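You operate a simulated robot arm through the tools that you are given. There is no shell and no other tool. Be economical: measure what you need, move in short steps, check, and stop when the job is done.

You are at the controls of a simulated two-armed robot. One attempt, no reset.

TASK
Put two of the black caps from the top of the steel bench on the duct top over the number one cover. Take the steel block and leave it on the top of the grey stand. Stack the brown box that says "5/8 in" from the top of the steel bench on top of the brown box marked "1/2 in". Put the 5/16 in white pot from the top of the steel bench on the lower shelf under the steel bench and the 1/4 in white pot on top of the blue tape roll. Lift the waste bin lid open. Any order will do. Set down upright: white pot.

It is judged by the outcome, as a careful person would: the job done as asked, and still so three seconds after it is handed in. It fails if anything else is knocked over, pushed out of place, dropped, spilled or broken. Lids that push on must go on centred and level and be pressed home; caps that screw on are set level and turned clockwise until they are tight.

THE ROBOT
Two 6-joint arms with two-finger parallel grippers on one trunk, on a base that drives. Base frame: it is fixed to the floor where the robot stands at the start and does not move with it; the origin is under the middle of the robot, x ahead of it, y to its left, z up; the surface under the hand at the start is at about z = 860. Units: mm, degrees, N and s.
The left shoulder is at the start at [80, 216, 1610], the right one opposite. With the tool pointing down near the work surface each hand reaches from about 100 to 680 mm from the robot's upright axis, wherever it stands, measured 20 degrees to its own side. Places, roughly: black cap (3x3x3 cm) [400, 400, 900]; blue tape roll (10x10x5 cm) [700, 200, 900]; brown box [750, -500, 1000]; duct top over the number one cover (15x78 cm) [-1960, 3060, 1180]; lower shelf under the steel bench [700, 0, 200]; steel block (5x8x2 cm) [700, -100, 900]; top of the grey stand [800, 2100, 800]; waste bin lid [300, -1400, 400]; white pot [750, 500, 1000]. Payload 3.43 kg a hand.
The TCP of each hand is the grasp point between the finger pads, 30 mm short of the fingertips. In the tool frame z runs along the fingers and y along their closing line. Largest opening 94 mm; finger width 28, thickness 10; the body of the gripper, 50 by 96 mm, starts 55 mm behind the TCP.
Orientation is that of the tool frame in the base frame, as a unit quaternion [x, y, z, w]. With the fingers straight down and closing along the base's y, the tool's x points along the base's -x, its y along +y and its z along -z.

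THE INTERFACE
- The arms move only by the tool step_arm. It takes "left_deltas", "right_deltas" or both (then of equal length, played together; a hand with none holds still); each is a list of rows, each a list of 3 entries, a list of its own where there are three numbers: the turn, a rotation vector about the tool's x, y, z in units of 5 degrees (1.0 is 5 degrees), then the shift along the tool's x, y, z in units of 20 mm (1.0 is 20 mm), then the finger opening in mm, from 0 to 94. In form: [[[ax, ay, az], [tx, ty, tz], gripper], ...]. A call has 1 to 12 rows; each row shifts and turns the commanded pose from where the row before left it, along the tool's axes as they then stand. A call with a number of a shift or a turn outside -1 to 1 is refused whole. Rows are played at 5 a second. More than 50 mm and 8.6 degrees between two rows, or a gripper value outside its range, and nothing of the call is played. A pose out of reach is approached as far as the arm can. The call stops where the force on the tool passes 40 N (or 10 N more than at its start, if that is more) or the arm is blocked; 0.2 s more then pass. The fingers move at their own pace (about 72 mm/s each) and stop on an object; they squeeze with about 44 N. The grip force told is the motor's: it shows also when the fingers shut on nothing. Time passes only in rows, and 0.2 s behind the last, so rows that do not move let the fingers close. The reply holds the time, the measured pose of the TCP, the force on the tool along the base axes, the opening and the grip force, in the units named above and with some noise, with the torque about the TCP (base axes, N m) and any sound that the robot's microphone picked up.
- Cameras (640 x 400 px; columns grow to the right, rows downward): "scene" is now at [90.9, 16.4, 1747.5]; the picture's right is [0.27, -0.96, -0.00], its down [-0.87, -0.24, -0.43] and it looks along [0.42, 0.12, -0.90] (base axes); focal length 287 px, centre (320, 200). "left" rides on the left gripper at [76, -14, -102] in its tool frame; the picture's right is [0.18, 0.98, 0.00], its down [-0.75, 0.14, -0.64] and it looks along [-0.63, 0.12, 0.77] (tool axes); focal length 243 px, centre (320, 200). "right" rides on the right gripper at [76, 14, -103] in its tool frame; the picture's right is [-0.18, 0.98, 0.00], its down [-0.75, -0.14, -0.64] and it looks along [-0.63, -0.12, 0.77] (tool axes); focal length 243 px, centre (320, 200). There is no depth. A picture from a camera that has moved, and an enlarged one, comes with that camera's place and axes in the base frame and with its lens.
- grab_frame(camera): a new picture of that camera. The clock stands still meanwhile.
- slide_trunk(by): slides the trunk up (or, below 0, down) by that many mm; the arms and the scene camera ride with it, the base frame stays. It gives what a move gives, with no picture.
- drive_base(legs): drives the robot by 1 to 6 legs, each [ahead, left, turn to the left] in mm, mm and degrees, along the robot's own axes; the way and the turn of a leg run together, so that a leg with both is an arc; at most 1500 mm and 180 degrees a leg. The arms and the cameras ride along, it lands a little off, and it stops where it bumps. It gives what a move gives.
- pan_tilt(pan, tilt): turns the head with the scene camera to pan (to the left, within 86 degrees either way) and tilt (down, from -29 to 69), counted from straight ahead of the robot. It gives what a move gives.
- enlarge(camera, box): a new picture of the part [left, top, right, bottom] of that camera's present view, enlarged. The clock stands still meanwhile.
- close_job(): hands the job in; it is judged then, once.

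Work in short steps. Places have to be worked out from the pictures, the camera data and where the tool is seen: move nearer, look again, correct. Check each grasp and each placing, and mend what went wrong. You have 196 turns and 184 pictures in all, those below and enlarged ones among them. Open the grippers and draw the arms clear of the work before you hand the job in, unless the task says otherwise; then end with one line.

The tools are called as a command line: name --argument value ..., lists and objects as JSON in quotes. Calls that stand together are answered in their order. step_arm: Moves the arms, as the interface text tells. Its arguments: {"type":"object","properties":{"left_deltas":{"type":"array"},"right_deltas":{"type":"array"}},"required":[]} The other tools are called the same way: slide_trunk (by) slides the trunk up or down; drive_base (legs) drives the base; pan_tilt (pan, tilt) turns the head that bears the scene camera; grab_frame (camera) takes a picture; enlarge (camera, box) takes an enlarged picture of a part of a camera's view; close_job () hands the job in.

At the start:

```text
clock: 0.0
left_ee_pos: [604.1, 205.4, 1103.4]
left_tool_rot: [0.0, 1.0, 0.0, -0.001]
left_ft_force: [0.0, -0.2, 0.0]
left_moment: [-0.01, 0.04, -0.03]
left_gripper_width: 94.0
left_gripper_force: 0.1
right_ee_pos: [550.1, -234.8, 1075.1]
right_tool_rot: [0.0, 1.0, 0.0, 0.0]
right_ft_force: [-0.2, 0.3, 0.3]
right_moment: [0.0, 0.01, 0.0]
right_gripper_width: 94.1
right_gripper_force: 0.1
trunk travel left (down, up): [-840.0, 0.0]
robot x, y, heading: [-0.2, 1.6, -0.0]
head pan, tilt: [15.4, 64.3]
```

scene: 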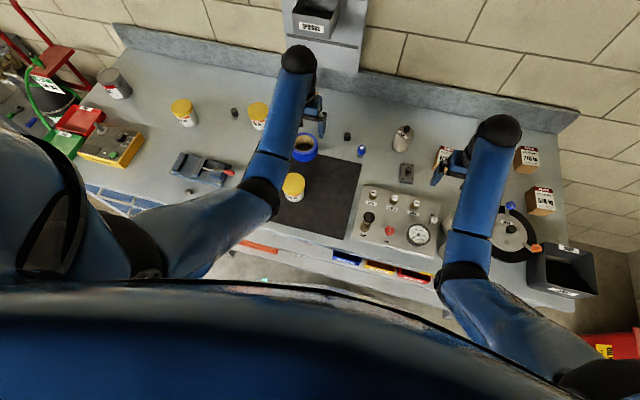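
right: 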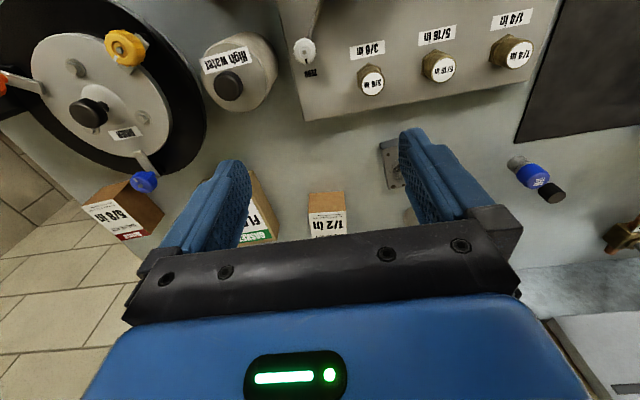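
left: 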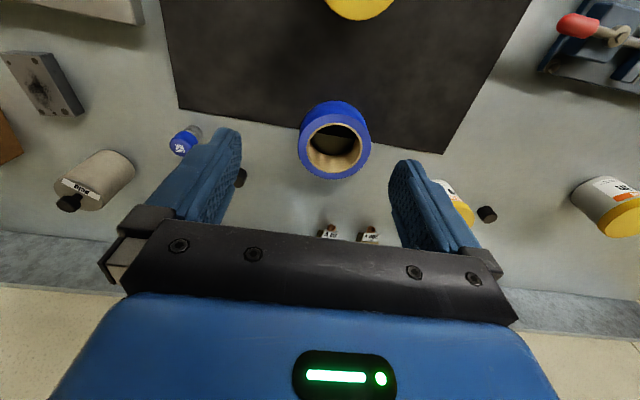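

I start by looking closer at the bench, in enlarged parts of the scene view.

enlarge --camera "scene" --box '[80, 60, 340, 220]'

enlarge --camera "scene" --box '[330, 90, 610, 300]'

```text
2.46 times, centred on (210, 140) of scene
camera zoom: at [90.9, 16.4, 1747.5], right [0.27, -0.96, 0.0], down [-0.87, -0.24, -0.43], along [0.42, 0.12, -0.9], focal length 706 px, centre (591, 348)
```

zoom: 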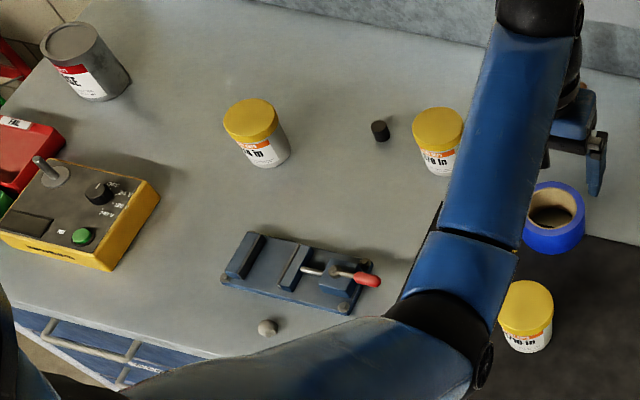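

```text
1.90 times, centred on (470, 195) of scene
camera zoom: at [90.9, 16.4, 1747.5], right [0.27, -0.96, 0.0], down [-0.87, -0.24, -0.43], along [0.42, 0.12, -0.9], focal length 547 px, centre (34, 210)
```

zoom: 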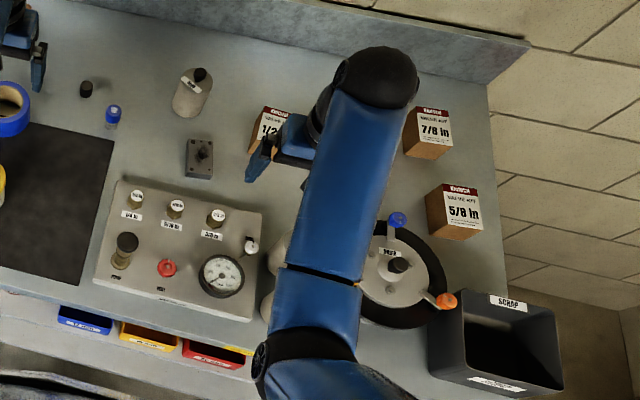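

I zoom in on the pots' labels and on other parts.

enlarge --camera "scene" --box '[160, 90, 220, 130]'

enlarge --camera "scene" --box '[235, 90, 335, 210]'

enlarge --camera "scene" --box '[420, 130, 570, 240]'

```text
10.00 times, centred on (190, 110) of scene
camera zoom: at [90.9, 16.4, 1747.5], right [0.27, -0.96, 0.0], down [-0.87, -0.24, -0.43], along [0.42, 0.12, -0.9], focal length 2870 px, centre (1620, 1100)
```

zoom: 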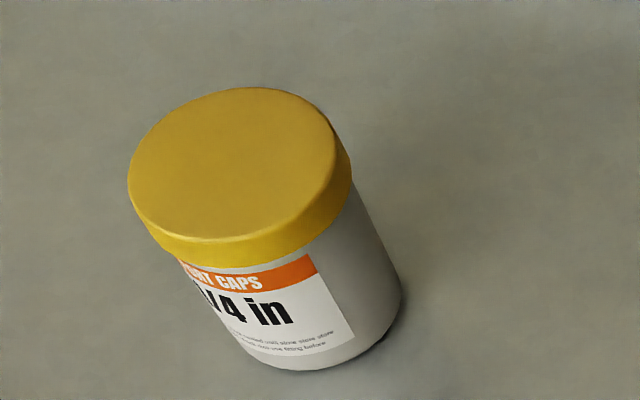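

```text
3.33 times, centred on (285, 150) of scene
camera zoom: at [90.9, 16.4, 1747.5], right [0.27, -0.96, 0.0], down [-0.87, -0.24, -0.43], along [0.42, 0.12, -0.9], focal length 956 px, centre (437, 367)
```

zoom: 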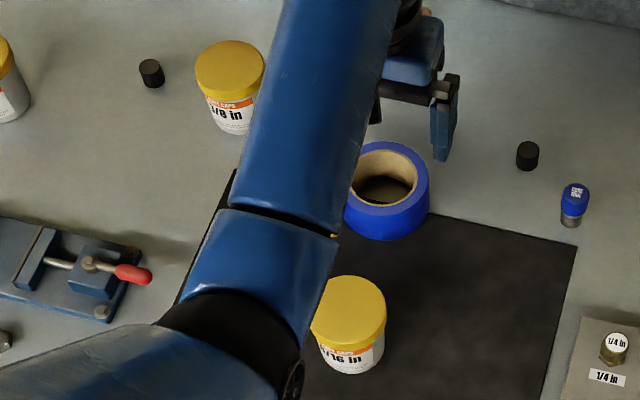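

```text
3.64 times, centred on (495, 185) of scene
camera zoom: at [90.9, 16.4, 1747.5], right [0.27, -0.96, 0.0], down [-0.87, -0.24, -0.43], along [0.42, 0.12, -0.9], focal length 1044 px, centre (-316, 254)
```

zoom: 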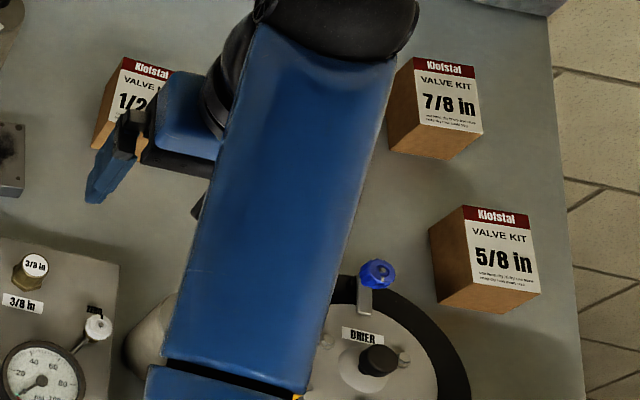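

The 1/4 in pot stands at about (693, 710), the 5/16 in one is on the mat, and two caps are at about (784, 110) and (775, 557). I look round to know the other sites before I move.

pan_tilt --pan 70 --tilt 25

grab_frame --camera "scene"

pan_tilt --pan -70 --tilt 40

grab_frame --camera "scene"

pan_tilt --pan 0 --tilt 69

grab_frame --camera "scene"

```text
clock: 1.2
left_ee_pos: [604.8, 206.3, 1102.5]
left_tool_rot: [0.0, 1.0, 0.0, 0.0]
left_ft_force: [-0.4, 0.5, 0.1]
left_moment: [-0.02, -0.01, 0.03]
left_gripper_width: 93.9
left_gripper_force: 0.0
right_ee_pos: [550.4, -236.6, 1073.3]
right_tool_rot: [0.0, 1.0, 0.0, 0.001]
right_ft_force: [1.2, -0.6, 0.1]
right_moment: [-0.04, 0.01, -0.01]
right_gripper_width: 93.8
right_gripper_force: 0.0
trunk travel left (down, up): [-840.0, 0.0]
robot x, y, heading: [-0.3, 3.3, -0.1]
head pan, tilt: [70.0, 25.0]
```

```text
175 pictures are left
camera scene: at [63.3, 86.7, 1802.3], right [0.94, -0.34, 0.0], down [-0.15, -0.4, -0.91], along [0.31, 0.85, -0.42], focal length 287 px, centre (320, 200)
```

scene: 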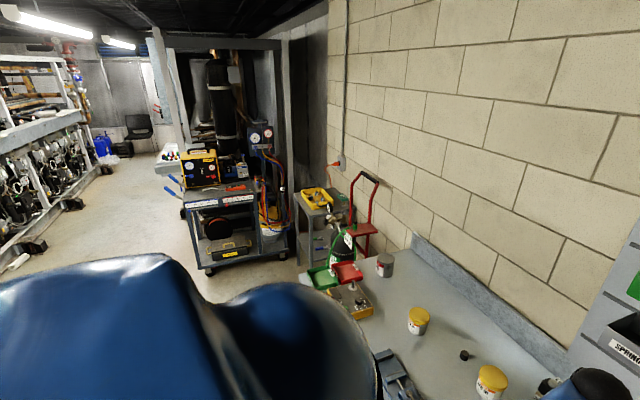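

```text
clock: 3.5
left_ee_pos: [604.1, 205.4, 1103.4]
left_tool_rot: [0.0, 1.0, 0.001, -0.001]
left_ft_force: [0.2, 0.3, 0.6]
left_moment: [0.0, -0.03, -0.03]
left_gripper_width: 94.0
left_gripper_force: 0.0
right_ee_pos: [550.3, -234.9, 1075.4]
right_tool_rot: [0.0, 1.0, 0.0, 0.0]
right_ft_force: [1.0, 0.2, -0.5]
right_moment: [0.01, 0.0, -0.03]
right_gripper_width: 94.0
right_gripper_force: 0.1
trunk travel left (down, up): [-840.0, 0.0]
robot x, y, heading: [2.0, -2.2, -0.1]
head pan, tilt: [-70.0, 40.0]
```

```text
174 pictures are left
camera scene: at [60.8, -79.8, 1779.0], right [-0.94, -0.34, 0.0], down [-0.22, 0.6, -0.77], along [0.26, -0.72, -0.64], focal length 287 px, centre (320, 200)
```

scene: 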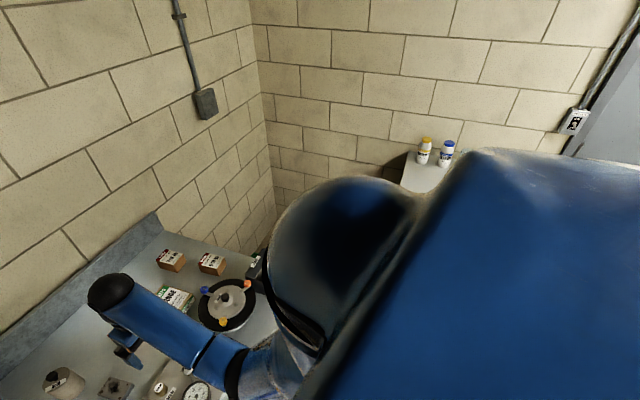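

```text
clock: 4.9
left_ee_pos: [604.9, 206.6, 1102.9]
left_tool_rot: [-0.001, 1.0, 0.0, 0.0]
left_ft_force: [-0.3, -0.2, 0.5]
left_moment: [-0.04, 0.01, 0.0]
left_gripper_width: 94.1
left_gripper_force: 0.1
right_ee_pos: [549.5, -234.5, 1075.2]
right_tool_rot: [0.001, 1.0, 0.0, 0.0]
right_ft_force: [-0.8, -0.6, -0.1]
right_moment: [0.04, 0.0, 0.02]
right_gripper_width: 93.9
right_gripper_force: 0.1
trunk travel left (down, up): [-840.0, 0.0]
robot x, y, heading: [1.1, -1.4, 0.1]
head pan, tilt: [0.0, 68.8]
```

```text
173 pictures are left
camera scene: at [87.6, 0.1, 1742.9], right [0.0, -1.0, 0.0], down [-0.93, 0.0, -0.36], along [0.36, 0.0, -0.93], focal length 287 px, centre (320, 200)
```

scene: 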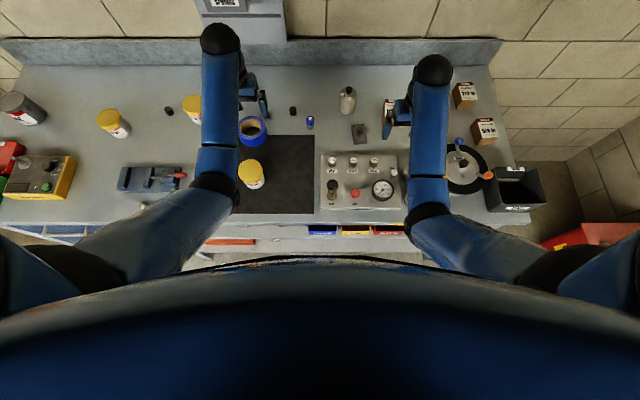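

The bench's front edge lies at about x = 380. I go a little ahead and to the right to bring both brown boxes within the right hand's reach.

drive_base --legs '[[0, -270, 0], [100, 0, 0]]'

grab_frame --camera "scene"

grab_frame --camera "right"

```text
clock: 7.5
left_ee_pos: [678.8, -61.3, 1104.5]
left_tool_rot: [-0.001, 1.0, 0.0, 0.001]
left_ft_force: [-0.2, -0.2, 0.2]
left_moment: [-0.03, 0.0, 0.0]
left_gripper_width: 93.9
left_gripper_force: 0.1
right_ee_pos: [624.1, -501.9, 1077.3]
right_tool_rot: [-0.002, 1.0, -0.001, 0.002]
right_ft_force: [0.0, 0.6, 0.0]
right_moment: [0.01, 0.0, 0.05]
right_gripper_width: 94.0
right_gripper_force: 0.1
trunk travel left (down, up): [-840.0, 0.0]
robot x, y, heading: [74.5, -268.4, 0.2]
head pan, tilt: [0.0, 68.8]
stopped in leg 2: the robot was blocked; the commanded pose is now the measured one
```

```text
172 pictures are left
camera scene: at [161.2, -267.3, 1743.1], right [0.0, -1.0, 0.0], down [-0.93, 0.0, -0.36], along [0.36, 0.0, -0.93], focal length 287 px, centre (320, 200)
```

scene: 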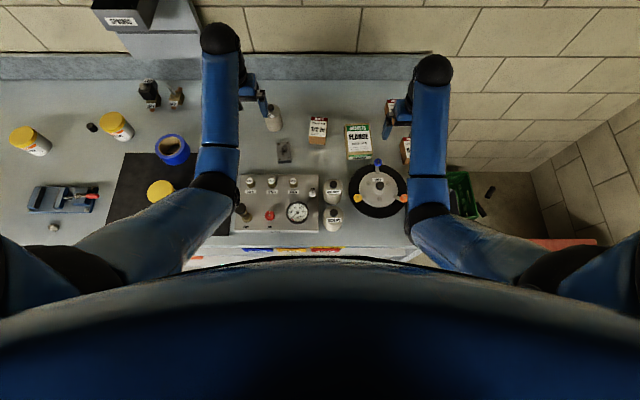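

```text
171 pictures are left
camera right: at [549.4, -487.1, 1178.5], right [0.18, 0.98, 0.0], down [0.75, -0.14, 0.64], along [0.63, -0.12, -0.76], focal length 243 px, centre (320, 200)
```

right: 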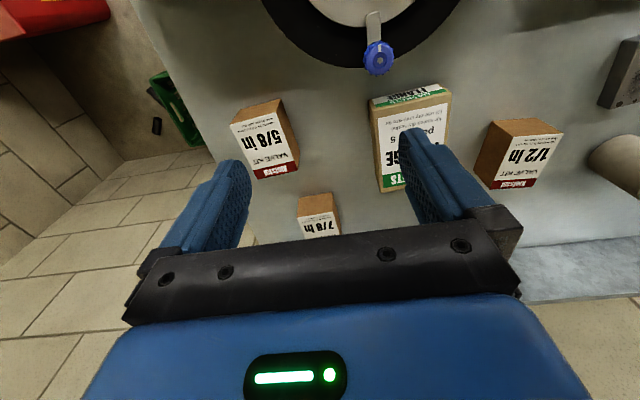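

The scrap bin that stood at the bench's right end is not where I expect it; I look there to see whether it has been knocked.

pan_tilt --pan -45 --tilt 55

grab_frame --camera "scene"

enlarge --camera "right" --box '[100, 40, 240, 180]'

```text
clock: 8.7
left_ee_pos: [680.1, -62.9, 1106.1]
left_tool_rot: [-0.001, 1.0, 0.0, 0.002]
left_ft_force: [-0.5, -0.2, -0.2]
left_moment: [0.03, -0.01, -0.02]
left_gripper_width: 93.9
left_gripper_force: 0.0
right_ee_pos: [625.3, -503.4, 1075.8]
right_tool_rot: [-0.001, 1.0, 0.0, 0.001]
right_ft_force: [-0.7, -0.2, -0.2]
right_moment: [-0.01, -0.04, -0.04]
right_gripper_width: 93.8
right_gripper_force: 0.0
trunk travel left (down, up): [-840.0, 0.0]
robot x, y, heading: [74.1, -269.1, -0.2]
head pan, tilt: [-45.0, 55.0]
```

```text
170 pictures are left
camera scene: at [157.1, -319.5, 1758.4], right [-0.71, -0.71, 0.0], down [-0.58, 0.58, -0.57], along [0.41, -0.4, -0.82], focal length 287 px, centre (320, 200)
```

scene: 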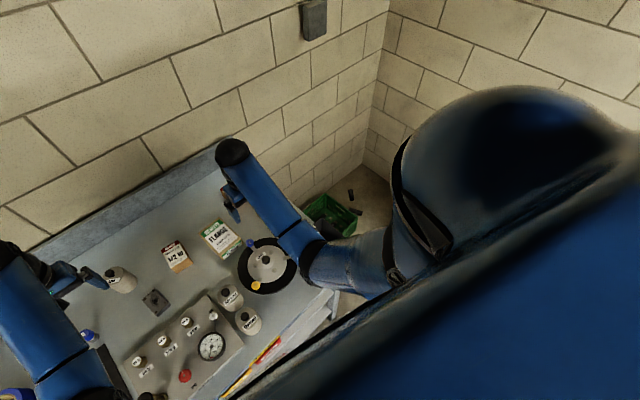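

```text
2.86 times, centred on (170, 110) of right
camera zoom: at [550.4, -488.1, 1178.4], right [0.18, 0.98, 0.0], down [0.75, -0.14, 0.64], along [0.63, -0.12, -0.76], focal length 693 px, centre (749, 457)
```

zoom: 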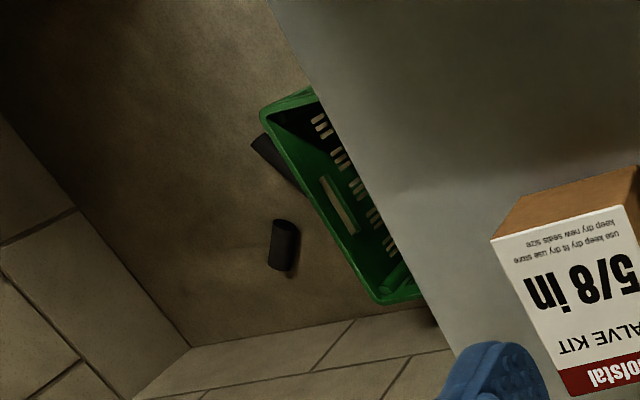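

It may just be hidden behind the forearm. I move the right hand 160 mm to the left to uncover that spot.

step_arm --right_deltas '[[[0, 0, 0], [0, 1, -1], 94], [[0, 0, 0], [0, 1, -1], 94], [[0, 0, 0], [0, 1, 0], 94], [[0, 0, 0], [0, 1, 0], 94], [[0, 0, 0], [0, 1, 0], 94], [[0, 0, 0], [0, 1, 0], 94], [[0, 0, 0], [0, 1, 0], 94], [[0, 0, 0], [0, 1, 0], 94]]'

pan_tilt --pan -30 --tilt 65

grab_frame --camera "scene"

```text
clock: 10.5
left_ee_pos: [680.0, -62.3, 1104.3]
left_tool_rot: [-0.001, 1.0, 0.0, 0.001]
left_ft_force: [0.2, -0.3, 0.2]
left_moment: [-0.01, -0.02, -0.01]
left_gripper_width: 93.9
left_gripper_force: 0.0
right_ee_pos: [641.1, -342.3, 1091.0]
right_tool_rot: [-0.001, 1.0, -0.001, 0.001]
right_ft_force: [0.2, 0.2, 0.3]
right_moment: [0.04, 0.0, -0.02]
right_gripper_width: 93.8
right_gripper_force: 0.1
right hand out of reach, approached as far as the arm can: row 1, 2
trunk travel left (down, up): [-840.0, 0.0]
robot x, y, heading: [75.1, -266.9, 0.2]
head pan, tilt: [-45.0, 55.0]
```

```text
clock: 11.2
left_ee_pos: [680.1, -61.4, 1103.2]
left_tool_rot: [-0.001, 1.0, 0.001, 0.001]
left_ft_force: [0.6, 0.7, -0.7]
left_moment: [-0.01, -0.01, 0.01]
left_gripper_width: 94.0
left_gripper_force: 0.1
right_ee_pos: [640.1, -343.5, 1090.6]
right_tool_rot: [-0.001, 1.0, 0.0, 0.001]
right_ft_force: [-0.4, 0.3, 0.2]
right_moment: [0.01, 0.03, 0.0]
right_gripper_width: 94.1
right_gripper_force: 0.0
trunk travel left (down, up): [-840.0, 0.0]
robot x, y, heading: [76.7, -274.3, 0.5]
head pan, tilt: [-30.0, 65.0]
```

```text
168 pictures are left
camera scene: at [160.8, -298.7, 1746.7], right [-0.5, -0.87, 0.0], down [-0.79, 0.45, -0.42], along [0.37, -0.21, -0.91], focal length 287 px, centre (320, 200)
```

scene: 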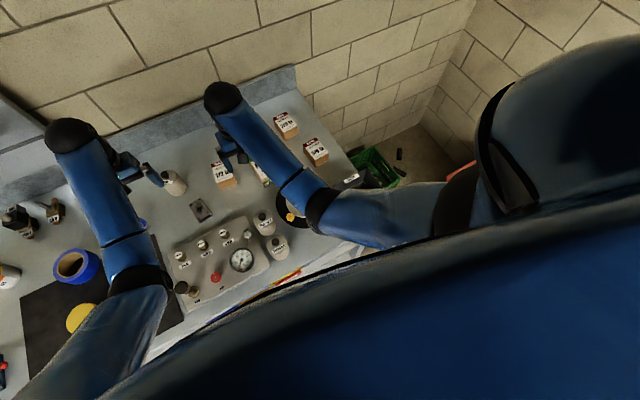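

The "SCRAP" label shows behind the forearm, so the bin still stands. I bring the right hand over the 5/8 in box, which I place at about (675, -570), for a closer look.

step_arm --right_deltas '[[[0, 0, 0], [0, -0.5, 1], 94], [[0, 0, 0], [0, -1, 1], 94], [[0, 0, 0], [0, -1, 1], 94], [[0, 0, 0], [0, -1, 1], 94], [[0, 0, 0], [0, -1, 0.3], 94], [[0, 0, 0], [0, -1, 0], 94], [[0, 0, 0], [0, -1, 0], 94], [[0, 0, 0], [-0.2, -1, 0], 94], [[0, 0, 0], [-0.2, -1, 0], 94], [[0, 0, 0], [-0.2, -1, 0], 94], [[0, 0, 0], [-0.2, -1, 0], 94]]'

grab_frame --camera "right"

```text
clock: 13.6
left_ee_pos: [680.4, -62.5, 1103.5]
left_tool_rot: [-0.001, 1.0, 0.001, 0.0]
left_ft_force: [-0.1, -0.5, 0.3]
left_moment: [0.02, 0.04, 0.01]
left_gripper_width: 94.2
left_gripper_force: 0.0
right_ee_pos: [658.1, -555.3, 1003.8]
right_tool_rot: [-0.002, 1.0, 0.0, 0.001]
right_ft_force: [-0.4, 0.3, 1.1]
right_moment: [-0.02, 0.01, -0.03]
right_gripper_width: 94.0
right_gripper_force: 0.0
trunk travel left (down, up): [-840.0, 0.0]
robot x, y, heading: [74.1, -270.8, 0.0]
head pan, tilt: [-30.0, 65.0]
```

```text
167 pictures are left
camera right: at [582.0, -538.9, 1106.8], right [0.18, 0.98, 0.0], down [0.75, -0.14, 0.64], along [0.63, -0.12, -0.77], focal length 243 px, centre (320, 200)
```

right: 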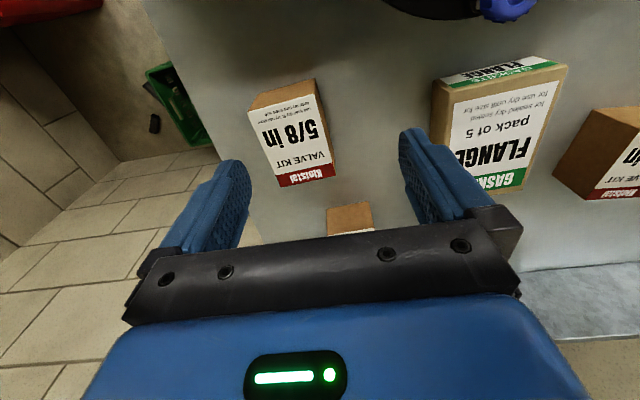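

From this view the 5/8 in box measures about 56 x 76 x 55 mm, square to the bench, with its centre at (677, -578) and its top at 915. I lower the open hand over it to TCP z of about 898 and close.

step_arm --right_deltas '[[[0, 0, 0], [-0.5, -0.6, 0.5], 94], [[0, 0, 0], [-0.45, -0.55, 0.5], 94], [[0, 0, 0], [0, 0, 1], 94], [[0, 0, 0], [0, 0, 1], 94], [[0, 0, 0], [0, 0, 1], 94]]'

grab_frame --camera "right"

```text
clock: 14.8
left_ee_pos: [681.1, -62.4, 1103.1]
left_tool_rot: [-0.001, 1.0, 0.0, 0.0]
left_ft_force: [0.1, 0.0, 0.1]
left_moment: [0.01, 0.03, 0.04]
left_gripper_width: 93.8
left_gripper_force: 0.0
right_ee_pos: [677.0, -577.0, 923.9]
right_tool_rot: [-0.002, 1.0, 0.0, 0.001]
right_ft_force: [-0.2, 0.0, 0.1]
right_moment: [-0.02, 0.03, 0.01]
right_gripper_width: 93.9
right_gripper_force: 0.1
trunk travel left (down, up): [-840.0, 0.0]
robot x, y, heading: [76.4, -269.5, 0.2]
head pan, tilt: [-30.0, 65.0]
```

```text
166 pictures are left
camera right: at [600.9, -561.6, 1025.8], right [0.18, 0.98, 0.0], down [0.75, -0.14, 0.64], along [0.63, -0.12, -0.77], focal length 243 px, centre (320, 200)
```

right: 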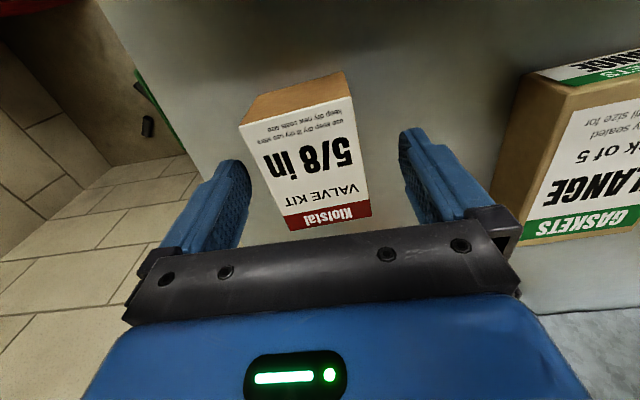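

The box lies well between the fingers. I go down 26 mm more and close.

step_arm --right_deltas '[[[0, 0, 0], [0, -0.15, 0.65], 94], [[0, 0, 0], [0, 0, 0.65], 94], [[0, 0, 0], [0, 0, 0], 40], [[0, 0, 0], [0, 0, 0], 40], [[0, 0, 0], [0, 0, 0], 40]]'

step_arm --right_deltas '[[[0, 0, 0], [0, 0, -1], 40], [[0, 0, 0], [0, 0, -1], 40], [[0, 0, 0], [0, 0, -1], 40], [[0, 0, 0], [0, 0, -1], 40], [[0, 0, 0], [0, 0, -1], 40]]'

grab_frame --camera "right"

```text
clock: 16.0
left_ee_pos: [681.6, -61.6, 1104.2]
left_tool_rot: [0.0, 1.0, 0.0, 0.001]
left_ft_force: [0.1, -0.3, -0.8]
left_moment: [0.01, -0.03, 0.02]
left_gripper_width: 94.1
left_gripper_force: 0.1
right_ee_pos: [675.9, -578.9, 897.9]
right_tool_rot: [-0.001, 1.0, 0.001, 0.001]
right_ft_force: [-0.4, 0.0, 0.4]
right_moment: [-0.01, -0.1, 0.0]
right_gripper_width: 63.4
right_gripper_force: 43.4
trunk travel left (down, up): [-840.0, 0.0]
robot x, y, heading: [72.2, -269.8, 0.1]
head pan, tilt: [-30.0, 65.0]
```

```text
clock: 17.2
left_ee_pos: [680.1, -61.5, 1103.2]
left_tool_rot: [0.0, 1.0, 0.0, 0.001]
left_ft_force: [0.4, 0.2, -0.3]
left_moment: [-0.01, 0.02, 0.0]
left_gripper_width: 93.9
left_gripper_force: 0.0
right_ee_pos: [674.4, -580.3, 998.2]
right_tool_rot: [-0.001, 1.0, 0.0, 0.0]
right_ft_force: [-0.2, 0.0, -2.7]
right_moment: [-0.01, 0.0, -0.01]
right_gripper_width: 63.4
right_gripper_force: 43.8
trunk travel left (down, up): [-840.0, 0.0]
robot x, y, heading: [76.4, -270.1, 0.1]
head pan, tilt: [-30.0, 65.0]
```

```text
165 pictures are left
camera right: at [599.3, -563.8, 1100.7], right [0.18, 0.98, 0.0], down [0.75, -0.14, 0.64], along [0.63, -0.12, -0.77], focal length 243 px, centre (320, 200)
```

right: 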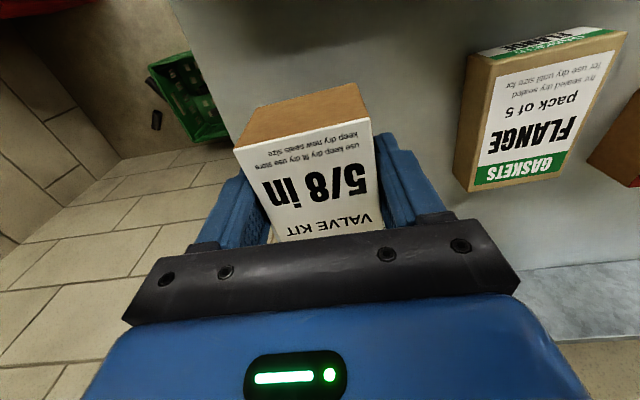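

The 5/8 in box is held (63 mm wide, 0.27 kg). The 1/2 in box at about (745, -255) is too far for the right shoulder as the robot stands, so I draw the hand in, back off, and turn left to bring that shoulder forward.

step_arm --right_deltas '[[[0, 0, 0], [1, 0, -1], 40], [[0, 0, 0], [1, 0, -1], 40], [[0, 0, 0], [1, 0, -1], 40], [[0, 0, 0], [1, 0, 0], 40], [[0, 0, 0], [1, 0, 0], 40], [[0, 0, 0], [1, 0, 0], 40]]' --left_deltas '[[[0, 0, 0], [1, 0, 0], 94], [[0, 0, 0], [1, 0, 0], 94], [[0, 0, 0], [1, 0, 0], 94], [[0, 0, 0], [1, 0, 0], 94], [[0, 0, 0], [1, 0, 0], 94], [[0, 0, 0], [1, 0, 0], 94]]'

drive_base --legs '[[-100, 0, 0], [0, 0, 40]]'

pan_tilt --pan -40 --tilt 65

grab_frame --camera "scene"

```text
clock: 18.6
left_ee_pos: [579.4, -60.6, 1062.7]
left_tool_rot: [-0.002, 1.0, 0.0, 0.002]
left_ft_force: [0.1, -0.2, 0.0]
left_moment: [0.0, 0.01, 0.03]
left_gripper_width: 94.1
left_gripper_force: 0.0
left hand out of reach, approached as far as the arm can: row 2, 3, 4, 5, 6
right_ee_pos: [555.3, -578.4, 1059.5]
right_tool_rot: [-0.002, 1.0, 0.001, 0.001]
right_ft_force: [-0.4, 0.4, -3.2]
right_moment: [-0.01, 0.02, 0.0]
right_gripper_width: 63.1
right_gripper_force: 44.4
trunk travel left (down, up): [-840.0, 0.0]
robot x, y, heading: [76.0, -267.9, -0.1]
head pan, tilt: [-30.0, 65.0]
```

```text
clock: 21.7
left_ee_pos: [227.7, 213.9, 1062.0]
left_tool_rot: [-0.343, 0.939, 0.001, 0.002]
left_ft_force: [0.1, 0.1, 0.8]
left_moment: [0.01, 0.03, 0.02]
left_gripper_width: 94.0
left_gripper_force: 0.0
right_ee_pos: [543.6, -196.8, 1057.6]
right_tool_rot: [-0.344, 0.939, 0.0, 0.002]
right_ft_force: [-0.4, 0.2, -2.2]
right_moment: [0.02, 0.03, 0.03]
right_gripper_width: 62.4
right_gripper_force: 44.1
trunk travel left (down, up): [-840.0, 0.0]
robot x, y, heading: [-25.9, -269.4, 39.9]
head pan, tilt: [-30.0, 65.0]
```

```text
clock: 22.4
left_ee_pos: [225.8, 213.3, 1062.3]
left_tool_rot: [-0.344, 0.939, 0.0, 0.001]
left_ft_force: [-0.5, 0.0, -0.2]
left_moment: [0.0, 0.02, -0.01]
left_gripper_width: 94.0
left_gripper_force: 0.0
right_ee_pos: [542.3, -197.5, 1057.1]
right_tool_rot: [-0.344, 0.939, 0.0, 0.001]
right_ft_force: [0.7, -0.3, -2.0]
right_moment: [-0.03, 0.01, 0.0]
right_gripper_width: 62.7
right_gripper_force: 44.1
trunk travel left (down, up): [-840.0, 0.0]
robot x, y, heading: [-26.0, -269.8, 40.3]
head pan, tilt: [-40.0, 65.0]
```

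```text
164 pictures are left
camera scene: at [60.4, -249.4, 1746.7], right [0.0, -1.0, 0.0], down [-0.91, 0.0, -0.42], along [0.42, 0.0, -0.91], focal length 287 px, centre (320, 200)
```

scene: 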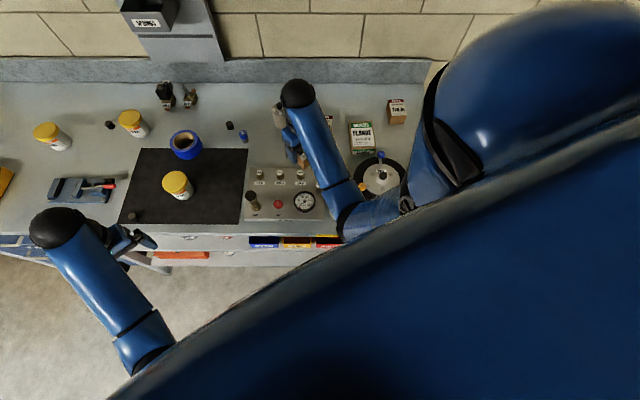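

The robot is now turned 40 degrees. I turn the held box back square to the bench and drive about 90 mm nearer in x.

step_arm --right_deltas '[[[0, 0, 1], [0, 0, 0], 40], [[0, 0, 1], [0, 0, 0], 40], [[0, 0, 1], [0, 0, 0], 40], [[0, 0, 1], [0, 0, 0], 40], [[0, 0, 1], [0, 0, 0], 40], [[0, 0, 1], [0, 0, 0], 40], [[0, 0, 1], [0, 0, 0], 40], [[0, 0, 1], [0, 0, 0], 40]]'

drive_base --legs '[[69, -58, 0]]'

grab_frame --camera "right"

```text
clock: 24.2
left_ee_pos: [227.4, 213.3, 1062.1]
left_tool_rot: [-0.343, 0.939, 0.0, 0.003]
left_ft_force: [0.1, -0.2, 0.1]
left_moment: [-0.01, -0.01, 0.02]
left_gripper_width: 94.1
left_gripper_force: 0.1
right_ee_pos: [542.3, -197.5, 1056.8]
right_tool_rot: [-0.001, 1.0, 0.001, 0.002]
right_ft_force: [0.3, 0.2, -2.3]
right_moment: [0.02, 0.02, 0.02]
right_gripper_width: 62.2
right_gripper_force: 44.4
trunk travel left (down, up): [-840.0, 0.0]
robot x, y, heading: [-24.6, -271.3, 40.2]
head pan, tilt: [-40.0, 65.0]
```

```text
clock: 25.3
left_ee_pos: [305.8, 213.5, 1065.0]
left_tool_rot: [-0.345, 0.939, 0.0, 0.006]
left_ft_force: [-1.0, 1.0, 0.2]
left_moment: [-0.03, 0.0, -0.01]
left_gripper_width: 94.0
left_gripper_force: 0.0
right_ee_pos: [620.8, -197.2, 1062.7]
right_tool_rot: [-0.001, 1.0, 0.001, 0.006]
right_ft_force: [-0.9, 0.1, -1.9]
right_moment: [-0.02, -0.06, -0.01]
right_gripper_width: 62.2
right_gripper_force: 43.9
trunk travel left (down, up): [-840.0, 0.0]
robot x, y, heading: [58.5, -269.5, 40.1]
head pan, tilt: [-40.0, 65.0]
```

```text
163 pictures are left
camera right: at [543.7, -181.9, 1164.5], right [0.18, 0.98, 0.0], down [0.75, -0.14, 0.65], along [0.64, -0.11, -0.76], focal length 243 px, centre (320, 200)
```

right: 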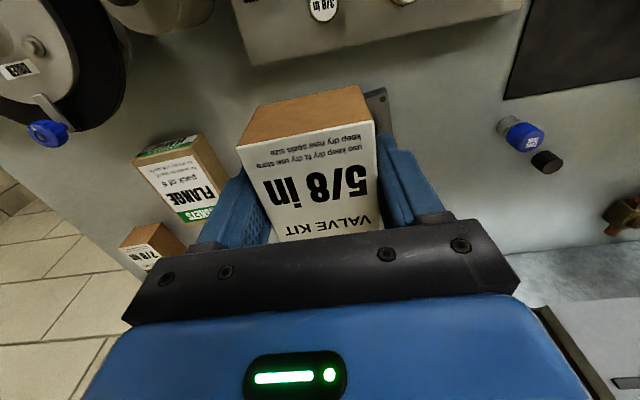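

The held box hides the 1/2 in box from the wrist, so I look from the head.

enlarge --camera "scene" --box '[240, 80, 420, 200]'

```text
3.33 times, centred on (330, 140) of scene
camera zoom: at [133.0, -249.0, 1747.6], right [0.0, -1.0, 0.0], down [-0.9, 0.0, -0.43], along [0.43, 0.0, -0.9], focal length 956 px, centre (287, 400)
```

zoom: 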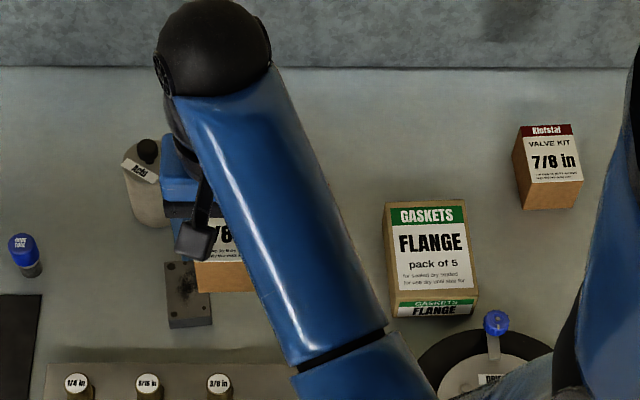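

I swing the right hand 120 mm to the left, which should uncover the 1/2 in box.

step_arm --right_deltas '[[[0, 0, 0], [0, 1, 0], 40], [[0, 0, 0], [0, 1, 0], 40], [[0, 0, 0], [0, 1, 0], 40], [[0, 0, 0], [0, 1, 0], 40], [[0, 0, 0], [0, 1, 0], 40], [[0, 0, 0], [0, 1, 0], 40]]'

enlarge --camera "scene" --box '[240, 80, 420, 200]'

grab_frame --camera "right"

```text
clock: 26.7
left_ee_pos: [312.8, 214.6, 1061.6]
left_tool_rot: [-0.345, 0.939, 0.0, 0.002]
left_ft_force: [-0.3, -0.4, -1.0]
left_moment: [-0.01, -0.02, -0.02]
left_gripper_width: 94.0
left_gripper_force: 0.1
right_ee_pos: [628.0, -75.5, 1058.1]
right_tool_rot: [-0.002, 1.0, 0.002, 0.001]
right_ft_force: [1.6, 0.3, -2.5]
right_moment: [-0.05, 0.0, 0.01]
right_gripper_width: 62.2
right_gripper_force: 44.2
trunk travel left (down, up): [-840.0, 0.0]
robot x, y, heading: [61.8, -265.4, 40.1]
head pan, tilt: [-40.0, 65.0]
```

```text
3.33 times, centred on (330, 140) of scene
camera zoom: at [145.6, -247.4, 1746.8], right [0.0, -1.0, 0.0], down [-0.91, 0.0, -0.42], along [0.42, 0.0, -0.91], focal length 956 px, centre (287, 400)
```

zoom: 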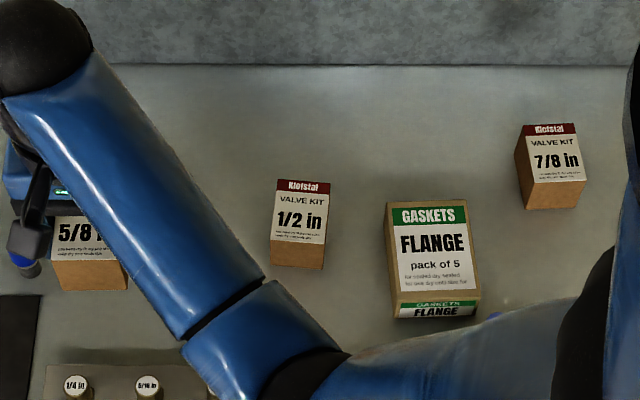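

```text
160 pictures are left
camera right: at [551.3, -60.6, 1160.5], right [0.18, 0.98, 0.0], down [0.75, -0.14, 0.64], along [0.63, -0.12, -0.76], focal length 243 px, centre (320, 200)
```

right: 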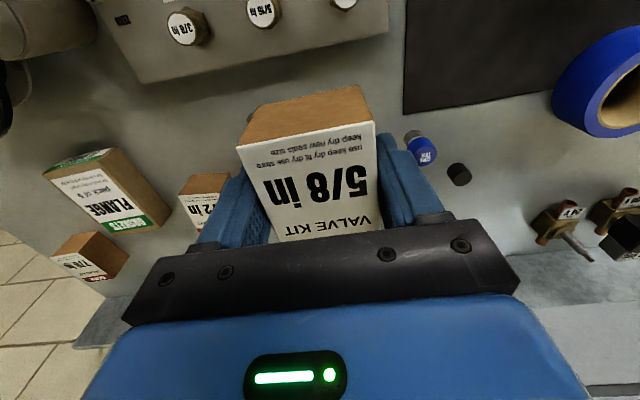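

The 1/2 in box's top is centred near (764, -264), turned about 7 degrees clockwise, with its top near z = 898; the held box reaches about 10 mm further ahead than the TCP. I carry it over to TCP (754, -263) at about 1010.

step_arm --right_deltas '[[[0, 0, 0], [-0.63, -0.94, 0], 40], [[0, 0, 0], [-0.63, -0.94, 0], 40], [[0, 0, 0], [-0.63, -0.94, 0], 40], [[0, 0, 0], [-0.63, -0.94, 0], 40], [[0, 0, 0], [-0.63, -0.94, 0], 40], [[0, 0, 0], [-0.63, -0.94, 0], 40], [[0, 0, 0], [-0.63, -0.94, 0], 40], [[0, 0, 0], [-0.63, -0.94, 0.5], 40], [[0, 0, 0.7], [-0.63, -0.94, 1], 40], [[0, 0, 0.7], [-0.63, -0.94, 1], 40]]'

grab_frame --camera "right"

enlarge --camera "scene" --box '[240, 80, 420, 200]'

```text
clock: 28.9
left_ee_pos: [314.4, 212.8, 1061.4]
left_tool_rot: [-0.344, 0.939, 0.001, 0.001]
left_ft_force: [-0.5, 0.4, 0.2]
left_moment: [-0.01, -0.01, 0.0]
left_gripper_width: 94.0
left_gripper_force: 0.0
right_ee_pos: [755.0, -265.1, 1005.4]
right_tool_rot: [0.059, 0.998, 0.001, 0.001]
right_ft_force: [0.6, -0.1, -2.5]
right_moment: [0.0, 0.02, -0.01]
right_gripper_width: 62.3
right_gripper_force: 43.8
trunk travel left (down, up): [-840.0, 0.0]
robot x, y, heading: [62.1, -270.7, 40.3]
head pan, tilt: [-40.0, 65.0]
```

```text
159 pictures are left
camera right: at [681.7, -240.7, 1109.3], right [0.3, 0.95, 0.0], down [0.73, -0.23, 0.64], along [0.61, -0.19, -0.77], focal length 243 px, centre (320, 200)
```

right: 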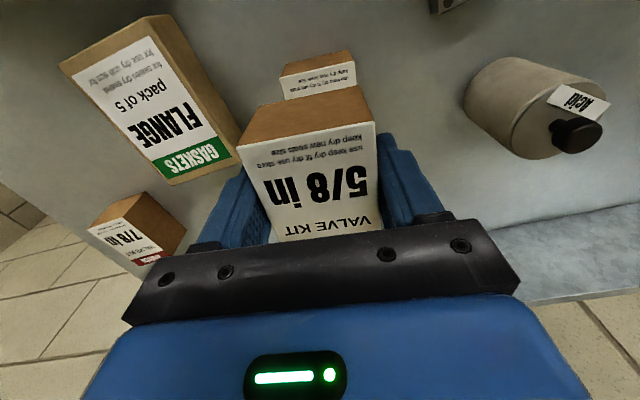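

```text
3.33 times, centred on (330, 140) of scene
camera zoom: at [149.0, -249.3, 1746.7], right [0.0, -1.0, 0.0], down [-0.91, 0.0, -0.42], along [0.42, 0.0, -0.91], focal length 956 px, centre (287, 400)
```

zoom: 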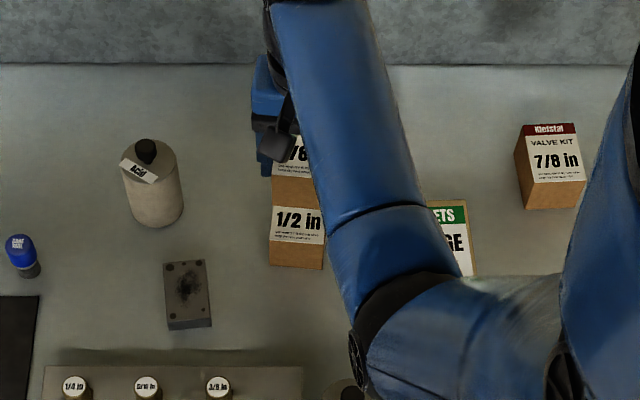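

The held box lines up with the 1/2 in box to within about 4 mm. I shift 3 mm left and lower it.

step_arm --right_deltas '[[[0, 0, 0], [0, 0.15, 1], 40], [[0, 0, 0], [0, 0, 1], 40], [[0, 0, 0], [0, 0, 0.8], 40]]'

grab_frame --camera "right"

enlarge --camera "scene" --box '[290, 100, 380, 170]'

```text
clock: 29.7
left_ee_pos: [314.2, 214.6, 1061.9]
left_tool_rot: [-0.343, 0.939, 0.001, 0.001]
left_ft_force: [-1.0, 0.2, 0.0]
left_moment: [-0.01, 0.02, 0.02]
left_gripper_width: 93.9
left_gripper_force: 0.1
right_ee_pos: [757.2, -261.0, 950.2]
right_tool_rot: [0.058, 0.998, 0.001, 0.001]
right_ft_force: [0.7, -0.2, -3.1]
right_moment: [-0.01, 0.01, -0.03]
right_gripper_width: 62.3
right_gripper_force: 44.3
trunk travel left (down, up): [-840.0, 0.0]
robot x, y, heading: [64.7, -269.7, 40.4]
head pan, tilt: [-40.0, 65.0]
```

```text
157 pictures are left
camera right: at [682.3, -237.2, 1053.7], right [0.3, 0.95, 0.0], down [0.73, -0.23, 0.64], along [0.61, -0.19, -0.77], focal length 243 px, centre (320, 200)
```

right: 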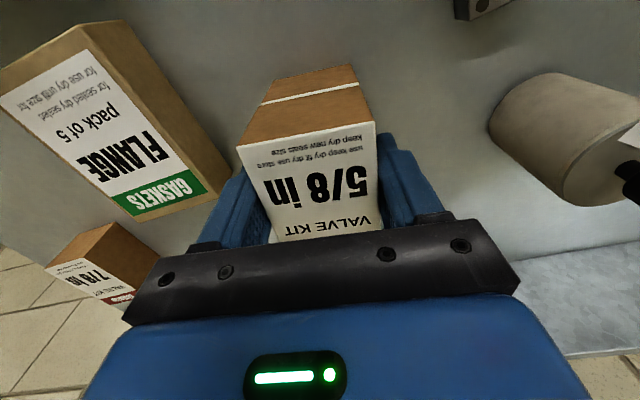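

```text
5.71 times, centred on (335, 135) of scene
camera zoom: at [148.5, -248.8, 1746.7], right [0.0, -1.0, 0.0], down [-0.91, 0.0, -0.42], along [0.42, 0.0, -0.91], focal length 1640 px, centre (234, 571)
```

zoom: 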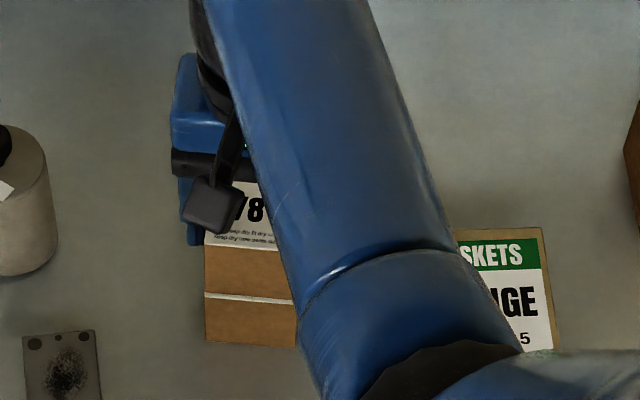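

Edges align well. I lower it slowly until I feel contact.

step_arm --right_deltas '[[[0, 0, 0], [0, 0, 0.3], 40], [[0, 0, 0], [0, 0, 0.2], 40], [[0, 0, 0], [0, 0, 0.1], 40]]'

```text
clock: 30.6
left_ee_pos: [311.5, 212.4, 1062.7]
left_tool_rot: [-0.344, 0.939, 0.0, 0.003]
left_ft_force: [0.2, 0.2, -0.8]
left_moment: [0.03, 0.02, 0.02]
left_gripper_width: 94.0
left_gripper_force: 0.0
right_ee_pos: [755.9, -259.8, 946.5]
right_tool_rot: [0.059, 0.998, 0.002, 0.008]
right_ft_force: [-8.7, -0.9, 21.8]
right_moment: [-0.07, 0.86, 0.05]
right_gripper_width: 62.2
right_gripper_force: 44.3
trunk travel left (down, up): [-840.0, 0.0]
robot x, y, heading: [66.3, -265.8, 40.2]
head pan, tilt: [-40.0, 65.0]
stopped in row 3 (right hand): the force on the tool passed its limit at 40 N (the readings are from after the stop); the commanded pose is now the measured one
```

It is seated (contact at TCP 947). I ease off 1 mm, open the fingers and rise.

step_arm --right_deltas '[[[0, 0, 0], [0, 0, -0.05], 40], [[0, 0, 0], [0, 0, 0], 84], [[0, 0, 0], [0, 0, 0], 84], [[0, 0, 0], [0, 0, -0.5], 84], [[0, 0, 0], [0, 0, -1], 84], [[0, 0, 0], [0, 0, -1], 84], [[0, 0, 0], [0, 0, -1], 84]]'

grab_frame --camera "right"

```text
clock: 32.2
left_ee_pos: [313.6, 213.4, 1062.7]
left_tool_rot: [-0.344, 0.939, 0.0, 0.002]
left_ft_force: [0.1, -0.3, 0.6]
left_moment: [0.0, -0.01, -0.01]
left_gripper_width: 94.1
left_gripper_force: 0.1
right_ee_pos: [758.2, -261.9, 1014.8]
right_tool_rot: [0.058, 0.998, 0.003, 0.006]
right_ft_force: [0.5, 0.7, -0.3]
right_moment: [0.03, 0.02, 0.01]
right_gripper_width: 84.1
right_gripper_force: 0.0
trunk travel left (down, up): [-840.0, 0.0]
robot x, y, heading: [60.0, -270.1, 40.3]
head pan, tilt: [-40.0, 65.0]
```

```text
155 pictures are left
camera right: at [682.4, -237.4, 1117.0], right [0.3, 0.95, 0.01], down [0.72, -0.23, 0.65], along [0.62, -0.19, -0.76], focal length 243 px, centre (320, 200)
```

right: 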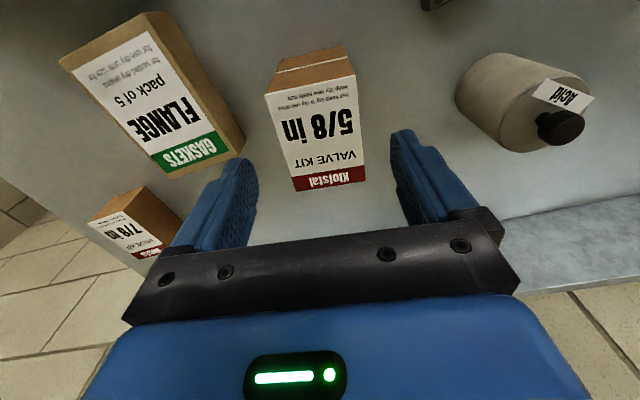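

The stack is square. Next the steel block, which I place at about (677, -144), turned about 6.5 degrees; I move over it for a look.

step_arm --right_deltas '[[[0, 0, 0], [0.79, 0.893, 0], 84], [[0, 0, 0], [0.79, 0.893, 0], 84], [[0, 0, 0], [0.79, 0.893, 0], 84], [[0, 0, 0], [0.79, 0.893, 0], 84], [[0, 0, 0], [0.79, 0.893, 0], 84], [[0, 0, 0], [0.79, 0.893, 0], 84], [[0, 0, -0.9], [0, 0, 0.8], 84], [[0, 0, -0.9], [0, 0, 0.8], 84], [[0, 0, -0.9], [0, 0, 0.8], 84]]'

grab_frame --camera "right"

enlarge --camera "scene" --box '[290, 80, 420, 180]'

```text
clock: 34.2
left_ee_pos: [315.0, 214.7, 1062.5]
left_tool_rot: [-0.344, 0.939, 0.0, 0.001]
left_ft_force: [0.0, 0.2, -0.3]
left_moment: [0.0, -0.02, -0.01]
left_gripper_width: 93.7
left_gripper_force: 0.0
right_ee_pos: [676.2, -143.2, 967.2]
right_tool_rot: [-0.059, 0.998, 0.002, 0.006]
right_ft_force: [0.8, 0.1, 0.0]
right_moment: [-0.01, -0.03, -0.04]
right_gripper_width: 84.1
right_gripper_force: 0.0
trunk travel left (down, up): [-840.0, 0.0]
robot x, y, heading: [64.7, -264.4, 40.3]
head pan, tilt: [-40.0, 65.0]
```

```text
154 pictures are left
camera right: at [599.0, -136.8, 1068.0], right [0.07, 1.0, 0.0], down [0.76, -0.05, 0.65], along [0.65, -0.04, -0.76], focal length 243 px, centre (320, 200)
```

right: 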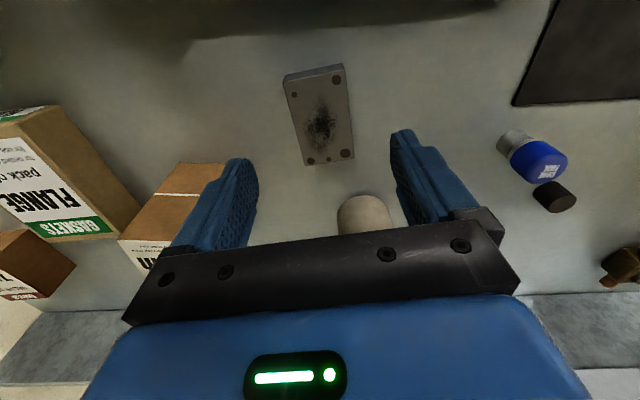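

```text
4.00 times, centred on (355, 130) of scene
camera zoom: at [147.5, -248.4, 1746.7], right [0.0, -1.0, 0.0], down [-0.91, 0.0, -0.42], along [0.42, 0.0, -0.91], focal length 1148 px, centre (180, 480)
```

zoom: 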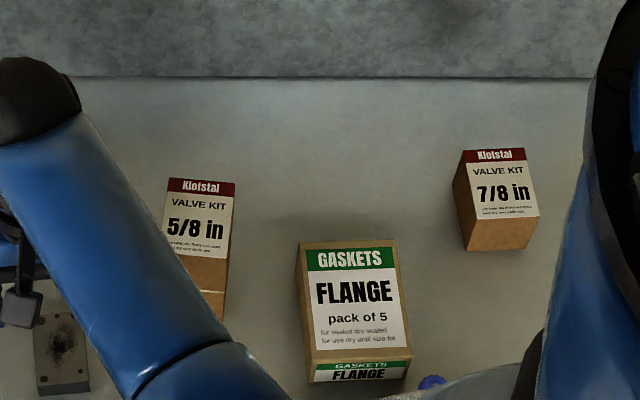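

The block lies between the fingers, centred at about (677, -140). I shift 3 mm, lower to TCP 893 and close.

step_arm --right_deltas '[[[0, 0, 0], [0, 0.15, 1], 84], [[0, 0, 0], [0, 0, 1], 84], [[0, 0, 0], [0, 0, 1], 84], [[0, 0, 0], [0, 0, 0.5], 84], [[0, 0, 0], [0, 0, 0.2], 84], [[0, 0, 0], [0, 0, 0], 30], [[0, 0, 0], [0, 0, 0], 30], [[0, 0, 0], [0, 0, 0], 30]]'

grab_frame --camera "right"

```text
clock: 36.0
left_ee_pos: [315.1, 214.7, 1062.9]
left_tool_rot: [-0.344, 0.939, 0.001, 0.001]
left_ft_force: [0.0, 0.2, 0.8]
left_moment: [0.04, -0.04, 0.01]
left_gripper_width: 93.9
left_gripper_force: 0.1
right_ee_pos: [678.5, -140.7, 891.5]
right_tool_rot: [-0.058, 0.998, 0.002, 0.006]
right_ft_force: [-0.5, -1.7, 0.2]
right_moment: [-0.09, -0.08, 0.01]
right_gripper_width: 45.8
right_gripper_force: 44.2
trunk travel left (down, up): [-840.0, 0.0]
robot x, y, heading: [61.0, -268.4, 40.2]
head pan, tilt: [-40.0, 65.0]
```

```text
152 pictures are left
camera right: at [599.5, -134.0, 993.5], right [0.07, 1.0, 0.0], down [0.76, -0.05, 0.65], along [0.65, -0.04, -0.76], focal length 243 px, centre (320, 200)
```

right: 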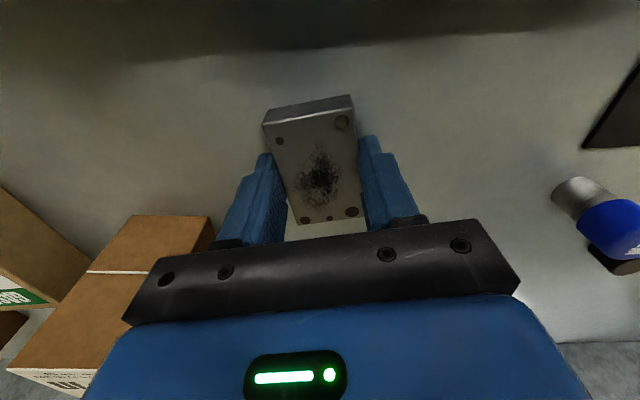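

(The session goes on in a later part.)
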